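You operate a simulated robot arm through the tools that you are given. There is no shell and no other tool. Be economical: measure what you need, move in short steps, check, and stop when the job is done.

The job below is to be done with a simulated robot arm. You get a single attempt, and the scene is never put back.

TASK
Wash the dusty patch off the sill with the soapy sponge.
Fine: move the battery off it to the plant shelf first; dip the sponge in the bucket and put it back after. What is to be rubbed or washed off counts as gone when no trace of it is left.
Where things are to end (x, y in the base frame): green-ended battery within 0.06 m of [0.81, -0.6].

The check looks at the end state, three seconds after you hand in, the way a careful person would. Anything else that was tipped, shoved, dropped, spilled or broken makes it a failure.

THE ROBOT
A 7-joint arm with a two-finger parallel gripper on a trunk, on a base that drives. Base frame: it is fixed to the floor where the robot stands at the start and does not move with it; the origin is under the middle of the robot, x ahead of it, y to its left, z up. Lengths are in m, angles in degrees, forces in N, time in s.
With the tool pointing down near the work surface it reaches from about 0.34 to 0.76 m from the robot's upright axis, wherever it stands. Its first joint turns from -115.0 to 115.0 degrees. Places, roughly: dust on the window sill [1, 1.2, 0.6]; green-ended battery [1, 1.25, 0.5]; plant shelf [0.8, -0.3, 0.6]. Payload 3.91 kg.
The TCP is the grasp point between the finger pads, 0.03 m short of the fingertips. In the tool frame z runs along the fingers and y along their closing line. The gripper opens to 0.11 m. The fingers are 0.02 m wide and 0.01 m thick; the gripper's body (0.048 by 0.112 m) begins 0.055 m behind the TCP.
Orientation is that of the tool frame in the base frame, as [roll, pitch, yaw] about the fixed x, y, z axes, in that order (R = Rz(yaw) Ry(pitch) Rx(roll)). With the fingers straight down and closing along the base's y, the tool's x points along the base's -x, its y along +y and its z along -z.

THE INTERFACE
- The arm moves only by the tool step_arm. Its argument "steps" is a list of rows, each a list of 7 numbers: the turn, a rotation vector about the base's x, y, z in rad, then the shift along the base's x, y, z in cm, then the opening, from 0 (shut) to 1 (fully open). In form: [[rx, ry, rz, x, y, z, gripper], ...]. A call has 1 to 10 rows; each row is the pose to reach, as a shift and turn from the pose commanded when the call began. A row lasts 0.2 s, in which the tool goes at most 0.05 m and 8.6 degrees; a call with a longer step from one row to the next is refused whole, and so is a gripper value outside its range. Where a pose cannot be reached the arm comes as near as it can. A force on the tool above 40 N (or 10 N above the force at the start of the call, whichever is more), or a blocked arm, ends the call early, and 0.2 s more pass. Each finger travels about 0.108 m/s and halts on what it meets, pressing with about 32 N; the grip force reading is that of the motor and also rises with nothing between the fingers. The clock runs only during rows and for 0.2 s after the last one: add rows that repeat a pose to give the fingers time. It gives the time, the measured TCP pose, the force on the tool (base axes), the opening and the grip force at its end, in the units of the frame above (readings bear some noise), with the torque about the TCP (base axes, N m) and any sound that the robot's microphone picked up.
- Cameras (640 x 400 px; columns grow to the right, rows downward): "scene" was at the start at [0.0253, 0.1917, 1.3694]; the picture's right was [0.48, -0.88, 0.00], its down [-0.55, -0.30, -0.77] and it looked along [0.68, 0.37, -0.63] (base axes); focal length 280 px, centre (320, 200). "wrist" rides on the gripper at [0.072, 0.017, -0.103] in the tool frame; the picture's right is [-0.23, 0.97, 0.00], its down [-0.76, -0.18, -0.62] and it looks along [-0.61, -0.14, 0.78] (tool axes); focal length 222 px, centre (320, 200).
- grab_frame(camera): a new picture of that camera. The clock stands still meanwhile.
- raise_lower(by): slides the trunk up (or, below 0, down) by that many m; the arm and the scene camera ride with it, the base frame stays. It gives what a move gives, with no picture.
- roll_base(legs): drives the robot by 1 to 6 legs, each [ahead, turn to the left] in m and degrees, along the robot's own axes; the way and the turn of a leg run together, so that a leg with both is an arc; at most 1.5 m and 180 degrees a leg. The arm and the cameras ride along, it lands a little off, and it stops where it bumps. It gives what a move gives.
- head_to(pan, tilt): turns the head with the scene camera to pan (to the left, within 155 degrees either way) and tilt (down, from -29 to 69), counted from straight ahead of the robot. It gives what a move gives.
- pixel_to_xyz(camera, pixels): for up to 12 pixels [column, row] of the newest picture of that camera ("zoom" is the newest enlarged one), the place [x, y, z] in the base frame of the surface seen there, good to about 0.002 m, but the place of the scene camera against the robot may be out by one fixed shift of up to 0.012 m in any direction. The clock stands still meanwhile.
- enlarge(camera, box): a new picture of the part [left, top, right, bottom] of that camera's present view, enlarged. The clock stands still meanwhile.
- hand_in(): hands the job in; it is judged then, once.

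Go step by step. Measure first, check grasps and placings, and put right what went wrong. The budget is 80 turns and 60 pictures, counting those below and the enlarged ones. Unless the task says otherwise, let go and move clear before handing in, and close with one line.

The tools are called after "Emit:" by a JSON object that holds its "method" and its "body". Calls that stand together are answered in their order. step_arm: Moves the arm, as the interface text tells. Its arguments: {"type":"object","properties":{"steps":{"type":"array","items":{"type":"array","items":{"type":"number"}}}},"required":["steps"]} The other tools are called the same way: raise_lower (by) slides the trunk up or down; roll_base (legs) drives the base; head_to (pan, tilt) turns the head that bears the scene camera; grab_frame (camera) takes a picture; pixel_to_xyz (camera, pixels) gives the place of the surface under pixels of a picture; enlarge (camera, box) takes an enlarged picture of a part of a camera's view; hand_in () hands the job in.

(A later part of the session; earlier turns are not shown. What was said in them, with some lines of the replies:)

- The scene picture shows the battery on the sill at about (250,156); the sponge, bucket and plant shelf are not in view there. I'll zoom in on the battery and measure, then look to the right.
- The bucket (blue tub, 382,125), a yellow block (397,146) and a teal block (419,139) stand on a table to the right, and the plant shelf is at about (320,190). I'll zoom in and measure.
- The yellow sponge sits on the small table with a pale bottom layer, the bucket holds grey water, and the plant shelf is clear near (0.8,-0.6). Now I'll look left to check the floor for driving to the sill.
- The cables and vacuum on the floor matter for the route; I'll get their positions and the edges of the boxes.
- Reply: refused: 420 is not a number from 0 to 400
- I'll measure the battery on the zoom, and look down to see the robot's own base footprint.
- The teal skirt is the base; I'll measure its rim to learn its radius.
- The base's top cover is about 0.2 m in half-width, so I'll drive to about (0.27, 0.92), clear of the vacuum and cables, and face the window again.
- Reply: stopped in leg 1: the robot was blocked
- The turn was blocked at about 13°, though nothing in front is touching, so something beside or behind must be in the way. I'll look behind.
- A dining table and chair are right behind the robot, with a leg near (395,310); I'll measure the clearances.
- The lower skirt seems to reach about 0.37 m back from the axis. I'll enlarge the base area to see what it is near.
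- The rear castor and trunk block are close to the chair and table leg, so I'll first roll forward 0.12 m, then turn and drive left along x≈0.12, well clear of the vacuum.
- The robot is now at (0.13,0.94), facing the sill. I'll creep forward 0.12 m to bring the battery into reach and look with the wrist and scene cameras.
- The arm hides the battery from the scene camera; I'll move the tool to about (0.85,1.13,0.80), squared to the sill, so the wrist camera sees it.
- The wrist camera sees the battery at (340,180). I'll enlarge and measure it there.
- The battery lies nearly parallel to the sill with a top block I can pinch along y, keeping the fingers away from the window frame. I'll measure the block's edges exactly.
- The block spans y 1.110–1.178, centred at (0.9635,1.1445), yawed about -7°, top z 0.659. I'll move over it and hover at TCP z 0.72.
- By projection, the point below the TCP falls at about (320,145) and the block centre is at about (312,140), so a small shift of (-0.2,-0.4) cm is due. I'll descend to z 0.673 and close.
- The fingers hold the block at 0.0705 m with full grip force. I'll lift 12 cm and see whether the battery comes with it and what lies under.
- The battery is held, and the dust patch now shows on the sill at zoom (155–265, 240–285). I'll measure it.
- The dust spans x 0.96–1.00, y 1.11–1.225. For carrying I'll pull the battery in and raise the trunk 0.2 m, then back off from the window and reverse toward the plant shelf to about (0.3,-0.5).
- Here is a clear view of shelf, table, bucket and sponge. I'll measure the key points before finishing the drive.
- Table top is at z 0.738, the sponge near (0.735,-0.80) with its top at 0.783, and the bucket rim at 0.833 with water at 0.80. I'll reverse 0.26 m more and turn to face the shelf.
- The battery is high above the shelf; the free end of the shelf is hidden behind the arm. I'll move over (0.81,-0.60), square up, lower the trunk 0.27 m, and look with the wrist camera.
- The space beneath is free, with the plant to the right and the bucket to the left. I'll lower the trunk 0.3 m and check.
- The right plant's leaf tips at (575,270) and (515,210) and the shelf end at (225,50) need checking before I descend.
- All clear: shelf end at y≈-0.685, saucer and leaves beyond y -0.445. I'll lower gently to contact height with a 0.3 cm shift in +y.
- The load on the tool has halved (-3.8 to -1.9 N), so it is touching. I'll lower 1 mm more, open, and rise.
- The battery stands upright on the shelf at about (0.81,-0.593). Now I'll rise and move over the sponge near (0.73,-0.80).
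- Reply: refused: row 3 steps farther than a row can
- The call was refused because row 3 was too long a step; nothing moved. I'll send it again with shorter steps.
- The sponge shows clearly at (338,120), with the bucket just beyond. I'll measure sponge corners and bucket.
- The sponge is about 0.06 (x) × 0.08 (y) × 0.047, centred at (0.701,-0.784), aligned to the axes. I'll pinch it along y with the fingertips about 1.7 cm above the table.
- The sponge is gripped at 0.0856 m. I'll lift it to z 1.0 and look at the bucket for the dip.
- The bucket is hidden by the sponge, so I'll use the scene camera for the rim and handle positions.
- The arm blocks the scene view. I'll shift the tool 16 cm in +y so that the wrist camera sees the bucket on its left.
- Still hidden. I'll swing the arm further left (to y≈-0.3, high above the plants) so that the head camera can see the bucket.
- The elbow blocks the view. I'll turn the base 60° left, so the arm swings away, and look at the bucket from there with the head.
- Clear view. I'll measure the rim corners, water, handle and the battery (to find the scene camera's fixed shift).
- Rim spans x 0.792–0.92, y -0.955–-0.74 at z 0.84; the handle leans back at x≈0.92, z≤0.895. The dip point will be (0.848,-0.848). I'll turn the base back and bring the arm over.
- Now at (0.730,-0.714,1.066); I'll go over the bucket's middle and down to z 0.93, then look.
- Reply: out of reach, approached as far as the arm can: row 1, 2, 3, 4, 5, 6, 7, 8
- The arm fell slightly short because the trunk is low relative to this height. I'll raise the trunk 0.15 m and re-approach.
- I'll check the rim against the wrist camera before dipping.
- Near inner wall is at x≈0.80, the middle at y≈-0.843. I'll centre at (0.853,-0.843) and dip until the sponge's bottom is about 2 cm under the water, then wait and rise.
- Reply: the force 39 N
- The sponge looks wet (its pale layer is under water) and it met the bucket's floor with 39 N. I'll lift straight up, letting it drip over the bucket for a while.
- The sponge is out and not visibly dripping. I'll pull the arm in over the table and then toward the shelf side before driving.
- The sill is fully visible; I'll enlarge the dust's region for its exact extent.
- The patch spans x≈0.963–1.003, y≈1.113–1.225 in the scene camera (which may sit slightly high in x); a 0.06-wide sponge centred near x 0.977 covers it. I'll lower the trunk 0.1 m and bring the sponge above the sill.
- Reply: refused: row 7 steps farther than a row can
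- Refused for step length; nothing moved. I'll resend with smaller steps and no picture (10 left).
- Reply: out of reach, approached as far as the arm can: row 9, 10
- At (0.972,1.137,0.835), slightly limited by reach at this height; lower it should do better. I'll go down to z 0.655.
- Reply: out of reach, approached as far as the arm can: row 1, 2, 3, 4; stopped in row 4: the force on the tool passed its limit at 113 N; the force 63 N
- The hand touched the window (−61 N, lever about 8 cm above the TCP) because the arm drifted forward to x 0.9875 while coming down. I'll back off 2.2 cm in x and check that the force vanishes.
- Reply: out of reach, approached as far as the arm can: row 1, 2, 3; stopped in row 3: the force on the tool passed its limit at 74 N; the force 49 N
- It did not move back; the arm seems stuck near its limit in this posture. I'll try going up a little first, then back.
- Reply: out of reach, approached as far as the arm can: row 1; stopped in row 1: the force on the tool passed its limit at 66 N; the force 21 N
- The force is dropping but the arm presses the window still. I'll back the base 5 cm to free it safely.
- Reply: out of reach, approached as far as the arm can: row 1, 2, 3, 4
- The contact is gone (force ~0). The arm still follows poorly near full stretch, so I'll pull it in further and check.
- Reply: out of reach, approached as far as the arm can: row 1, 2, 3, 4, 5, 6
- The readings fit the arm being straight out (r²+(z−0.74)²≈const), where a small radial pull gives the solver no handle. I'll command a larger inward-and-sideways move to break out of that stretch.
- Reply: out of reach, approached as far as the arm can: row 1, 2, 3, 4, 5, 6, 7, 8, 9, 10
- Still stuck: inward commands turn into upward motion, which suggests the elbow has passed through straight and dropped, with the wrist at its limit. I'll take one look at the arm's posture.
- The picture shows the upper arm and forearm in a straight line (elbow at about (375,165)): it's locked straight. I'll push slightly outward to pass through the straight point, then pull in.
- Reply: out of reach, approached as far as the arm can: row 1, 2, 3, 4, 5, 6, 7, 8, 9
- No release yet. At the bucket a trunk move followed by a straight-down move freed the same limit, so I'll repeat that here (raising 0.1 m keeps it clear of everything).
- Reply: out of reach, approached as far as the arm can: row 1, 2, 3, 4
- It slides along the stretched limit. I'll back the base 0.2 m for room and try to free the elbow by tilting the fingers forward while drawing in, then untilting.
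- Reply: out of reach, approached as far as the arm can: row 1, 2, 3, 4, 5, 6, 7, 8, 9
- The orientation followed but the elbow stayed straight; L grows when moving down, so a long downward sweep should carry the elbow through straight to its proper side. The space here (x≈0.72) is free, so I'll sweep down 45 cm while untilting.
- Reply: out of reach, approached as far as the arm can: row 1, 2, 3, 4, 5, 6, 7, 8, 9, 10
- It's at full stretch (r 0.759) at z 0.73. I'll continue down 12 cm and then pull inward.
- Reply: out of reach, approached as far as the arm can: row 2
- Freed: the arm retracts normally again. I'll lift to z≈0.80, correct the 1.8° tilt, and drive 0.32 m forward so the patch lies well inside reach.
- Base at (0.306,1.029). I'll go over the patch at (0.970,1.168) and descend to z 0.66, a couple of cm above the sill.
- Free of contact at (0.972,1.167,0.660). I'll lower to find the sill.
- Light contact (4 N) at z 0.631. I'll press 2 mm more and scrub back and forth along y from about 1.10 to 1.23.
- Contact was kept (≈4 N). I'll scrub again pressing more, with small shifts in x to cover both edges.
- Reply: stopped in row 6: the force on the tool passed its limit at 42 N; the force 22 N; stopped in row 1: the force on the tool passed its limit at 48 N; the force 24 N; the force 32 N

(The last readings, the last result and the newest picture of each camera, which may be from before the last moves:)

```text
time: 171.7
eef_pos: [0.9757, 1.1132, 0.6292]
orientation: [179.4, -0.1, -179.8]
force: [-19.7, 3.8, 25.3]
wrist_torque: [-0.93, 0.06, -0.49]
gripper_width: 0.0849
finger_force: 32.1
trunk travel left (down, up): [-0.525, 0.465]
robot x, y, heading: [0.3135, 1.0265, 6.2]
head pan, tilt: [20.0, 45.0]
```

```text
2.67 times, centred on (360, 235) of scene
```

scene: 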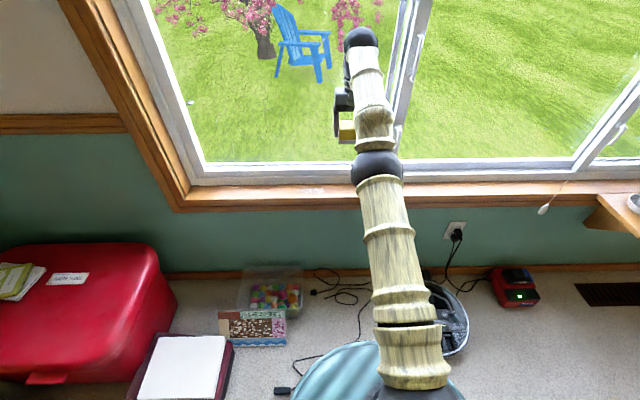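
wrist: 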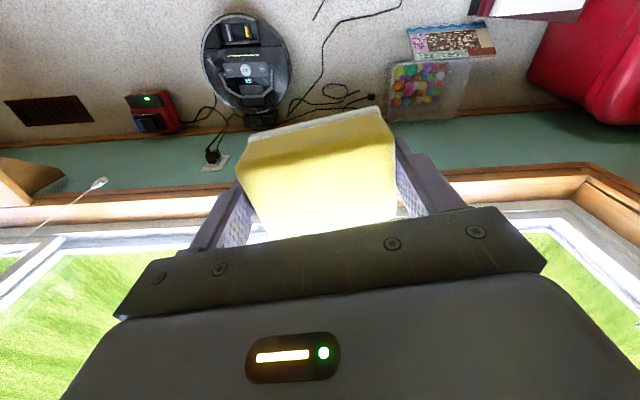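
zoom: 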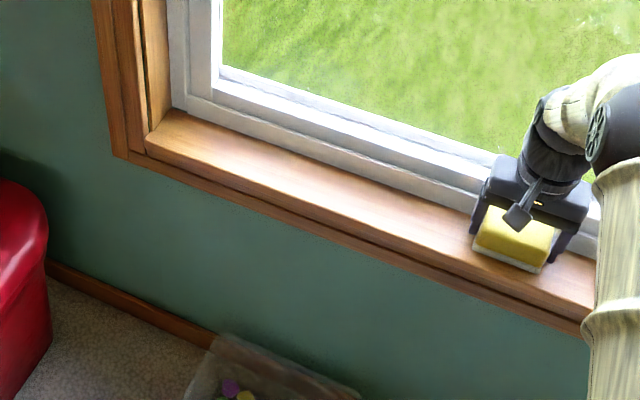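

The sill left of the sponge looks clean; the sponge now rubs the frame (−20 N in x). I'll ease it back and up, then inspect.

Emit:
{"method": "step_arm", "body": {"steps": [[0, 0, 0, -0.6, 0, 0.5, 0.5], [0, 0, 0, -1, 0, 3, 0.5], [0, 0, 0, -2, 0, 7, 0.5], [0, 0, 0, -5, 0, 10, 0.5], [0, 0, 0, -9, -1, 12, 0.5], [0, 0, 0, -13, -2, 14, 0.5], [0, 0, 0, -16, -4, 16, 0.5]]}}

Emit:
{"method": "enlarge", "body": {"camera": "scene", "box": [340, 180, 500, 280]}}

```text
time: 173.3
eef_pos: [0.8216, 1.0718, 0.7895]
orientation: [179.4, -0.1, -179.8]
force: [-0.4, 0.6, -0.5]
wrist_torque: [-0.01, 0.01, -0.01]
gripper_width: 0.0849
finger_force: 32.1
trunk travel left (down, up): [-0.525, 0.465]
robot x, y, heading: [0.3072, 1.0317, 6.5]
head pan, tilt: [20.0, 45.0]
```

```text
4.00 times, centred on (420, 230) of scene
```

zoom: 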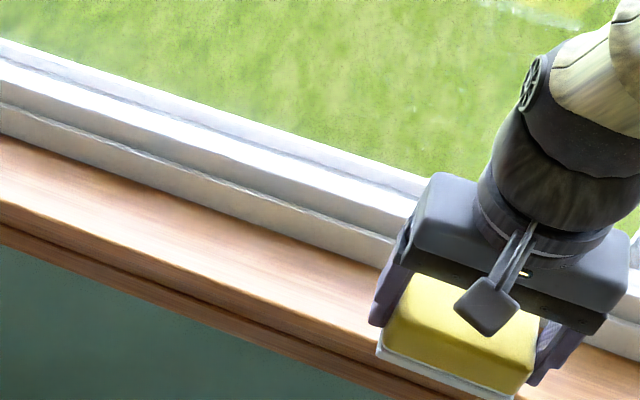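

The visible sill is clean. I'll check which y-range it covers.

Emit:
{"method": "pixel_to_xyz", "body": {"camera": "zoom", "pixels": [[385, 265], [350, 270], [300, 250], [200, 210], [370, 300]]}}

```text
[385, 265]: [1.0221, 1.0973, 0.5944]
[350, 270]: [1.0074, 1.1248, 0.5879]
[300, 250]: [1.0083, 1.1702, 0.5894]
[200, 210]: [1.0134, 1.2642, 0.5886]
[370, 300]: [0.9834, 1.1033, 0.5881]
```

The visible sill from y 1.10 leftward is clean, covering the whole patch (1.113–1.225). Now I'll carry the sponge back: raise the trunk, back off and reverse to the table position.

Emit:
{"method": "step_arm", "body": {"steps": [[0, 0, 0, -4, -1, 0, 0.5], [0, 0, 0, -8, -2, 0, 0.5]]}}

Emit:
{"method": "raise_lower", "body": {"by": 0.2}}

Emit:
{"method": "roll_base", "body": {"legs": [[-0.15, 0], [0, 88], [-1.5, 0], [0, -96]]}}

```text
time: 173.9
eef_pos: [0.7415, 1.0547, 0.7867]
orientation: [179.4, -0.1, -179.7]
force: [-0.1, -0.1, 0.5]
wrist_torque: [0.01, -0.02, 0.01]
gripper_width: 0.0852
finger_force: 32.0
trunk travel left (down, up): [-0.525, 0.465]
robot x, y, heading: [0.3076, 1.0309, 6.5]
head pan, tilt: [20.0, 45.0]
```

```text
time: 176.0
eef_pos: [0.7409, 1.0543, 0.9874]
orientation: [179.4, -0.2, -179.7]
force: [0.7, 1.3, -0.9]
wrist_torque: [0.03, 0.0, 0.0]
gripper_width: 0.0848
finger_force: 31.9
trunk travel left (down, up): [-0.725, 0.265]
robot x, y, heading: [0.3103, 1.0327, 6.7]
head pan, tilt: [20.0, 45.0]
```

```text
time: 197.2
eef_pos: [0.7265, -0.4854, 0.9864]
orientation: [179.4, -0.2, 171.6]
force: [0.7, -0.7, -0.5]
wrist_torque: [0.0, 0.0, -0.02]
gripper_width: 0.0851
finger_force: 32.1
trunk travel left (down, up): [-0.725, 0.265]
robot x, y, heading: [0.2916, -0.4469, -2.4]
head pan, tilt: [20.0, 45.0]
```

Robot at (0.292,-0.447). I'll move the sponge over its old place (0.7015,-0.785) and square it.

Emit:
{"method": "step_arm", "body": {"steps": [[0, 0, 0.02, -1, -4.3, 0, 0.5], [0, 0, 0.04, -2, -8.6, 0, 0.5], [0, 0, 0.06, -2.5, -12.9, 0, 0.5], [0, 0, 0.08, -2.5, -17.2, 0, 0.5], [0, 0, 0.1, -2.5, -21.5, 0, 0.5], [0, 0, 0.12, -2.5, -25.8, 0, 0.5], [0, 0, 0.147, -2.5, -29.9, 0, 0.5], [0, 0, 0.147, -2.5, -29.9, -4.5, 0.5], [0, 0, 0.147, -2.5, -29.9, -9, 0.5], [0, 0, 0.147, -2.5, -29.9, -9, 0.5]]}}

Emit:
{"method": "grab_frame", "body": {"camera": "wrist"}}

```text
time: 199.4
eef_pos: [0.6998, -0.7863, 0.8956]
orientation: [179.4, -0.2, 180.0]
force: [0.0, 0.0, -0.7]
wrist_torque: [0.0, 0.01, -0.02]
gripper_width: 0.0851
finger_force: 31.8
trunk travel left (down, up): [-0.725, 0.265]
robot x, y, heading: [0.2989, -0.4421, -2.1]
head pan, tilt: [20.0, 45.0]
```

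```text
4 pictures are left
```

wrist: 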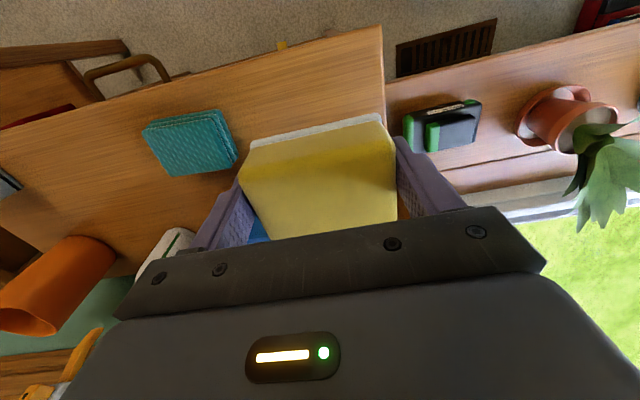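

The sponge is above its old spot, clear of the teal cloths. I'll lower it to the table height (TCP ≈0.783).

Emit:
{"method": "step_arm", "body": {"steps": [[0.01, 0, 0, 0, 0, -4, 0.5], [0.01, 0, 0, 0, 0, -8, 0.5], [0.01, 0, 0, 0, 0, -10.5, 0.5], [0.01, 0, 0, 0, 0, -11.2, 0.5], [0.01, 0, 0, 0, 0, -11.2, 0.5]]}}

```text
time: 200.6
eef_pos: [0.7016, -0.7841, 0.7861]
orientation: [178.8, -0.2, -180.0]
force: [-0.5, -0.9, 0.0]
wrist_torque: [-0.02, 0.03, 0.03]
gripper_width: 0.0847
finger_force: 32.5
trunk travel left (down, up): [-0.725, 0.265]
robot x, y, heading: [0.297, -0.4478, -2.4]
head pan, tilt: [20.0, 45.0]
```

No contact yet at 0.786 (and my roll trim went the wrong way); I'll undo the roll and lower 4 mm more.

Emit:
{"method": "step_arm", "body": {"steps": [[-0.02, 0, 0, 0, 0, 0, 0.5], [-0.02, 0, 0, 0, 0, -0.2, 0.5], [-0.02, 0, 0, 0, 0, -0.4, 0.5], [-0.02, 0, 0, 0, 0, -0.4, 0.5]]}}

```text
time: 201.6
eef_pos: [0.7013, -0.7837, 0.7808]
orientation: [180.0, -0.3, -179.9]
force: [0.4, 0.8, -0.2]
wrist_torque: [0.01, 0.02, -0.02]
gripper_width: 0.085
finger_force: 32.3
trunk travel left (down, up): [-0.725, 0.265]
robot x, y, heading: [0.2936, -0.4432, -2.2]
head pan, tilt: [20.0, 45.0]
```

Contact still not felt at 0.781; I'll go 2 mm further, then open and rise straight up.

Emit:
{"method": "step_arm", "body": {"steps": [[0, 0, 0, 0, 0, -0.2, 0.5], [0, 0, 0, 0, 0, -0.2, 0.6], [0, 0, 0, 0, 0, -0.2, 0.8], [0, 0, 0, 0, 0, -0.2, 1], [0, 0, 0, 0, 0, -0.2, 1], [0, 0, 0, 0, 0, 1, 1], [0, 0, 0, 0, 0, 5, 1], [0, 0, 0, 0, 0, 10, 1], [0, 0, 0, 0, 0, 14, 1], [0, 0, 0, -4, 0, 17, 1]]}}

Emit:
{"method": "grab_frame", "body": {"camera": "wrist"}}

```text
time: 203.8
eef_pos: [0.6599, -0.7843, 0.9522]
orientation: [-179.9, -0.1, -180.0]
force: [-0.4, 0.3, 0.4]
wrist_torque: [0.03, 0.0, 0.0]
gripper_width: 0.1097
finger_force: 0.1
trunk travel left (down, up): [-0.725, 0.265]
robot x, y, heading: [0.2921, -0.4475, -2.3]
head pan, tilt: [20.0, 45.0]
```

```text
3 pictures are left
```

wrist: 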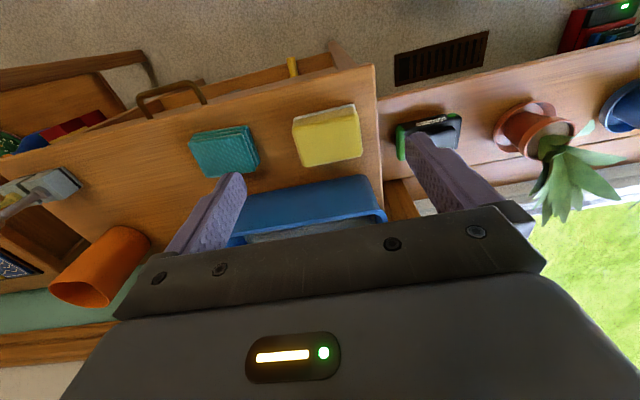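

The sponge sits back in its place and the battery is on the shelf. One last look at the sill from here.

Emit:
{"method": "head_to", "body": {"pan": 66, "tilt": 24}}

Emit:
{"method": "enlarge", "body": {"camera": "scene", "box": [240, 150, 400, 250]}}

```text
time: 204.9
eef_pos: [0.6624, -0.7845, 0.9513]
orientation: [-180.0, -0.2, -180.0]
force: [-0.2, 0.8, -0.6]
wrist_torque: [0.0, 0.02, -0.01]
gripper_width: 0.1095
finger_force: 0.0
trunk travel left (down, up): [-0.725, 0.265]
robot x, y, heading: [0.2941, -0.4451, -2.3]
head pan, tilt: [66.0, 24.0]
```

```text
4.00 times, centred on (320, 200) of scene
```

zoom: 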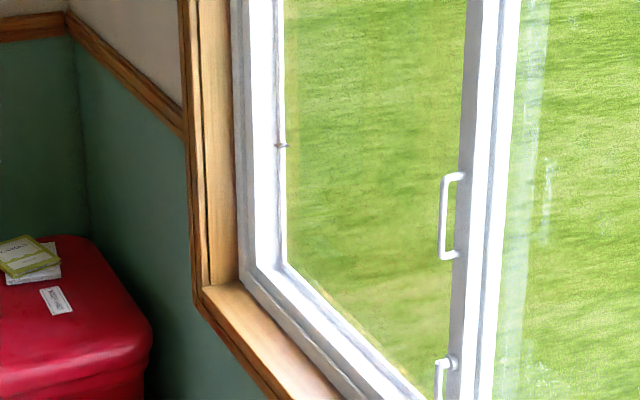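

Emit:
{"method": "enlarge", "body": {"camera": "scene", "box": [300, 230, 420, 305]}}

```text
5.33 times, centred on (360, 268) of scene
```

zoom: 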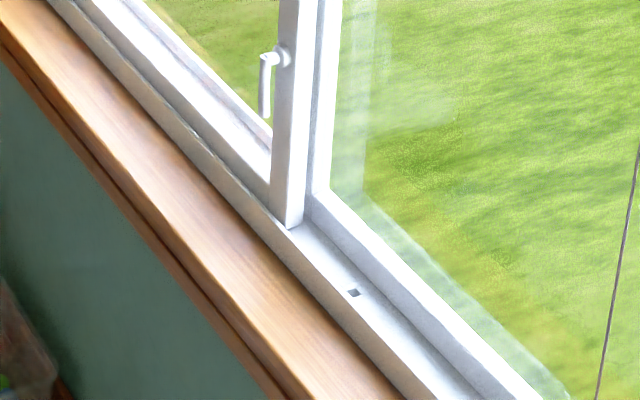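

The sill shows no trace of dust along its length, the battery and sponge are placed, and the gripper is empty and clear. I'm handing in.

Emit:
{"method": "hand_in", "body": {}}

```text
The job is handed in.
```

The dusty patch is washed off the sill and shows no trace in the last pictures. The battery stands on the plant shelf at about (0.81, -0.59), and the sponge is back in its place beside the bucket. While wiping, the gripper pressed against the window (113 N at the worst) before I backed it off; I saw no damage or anything moved. Early on, a base turn was blocked beside the dining table and chair. I saw nothing displaced there, but I did not check them again afterwards.
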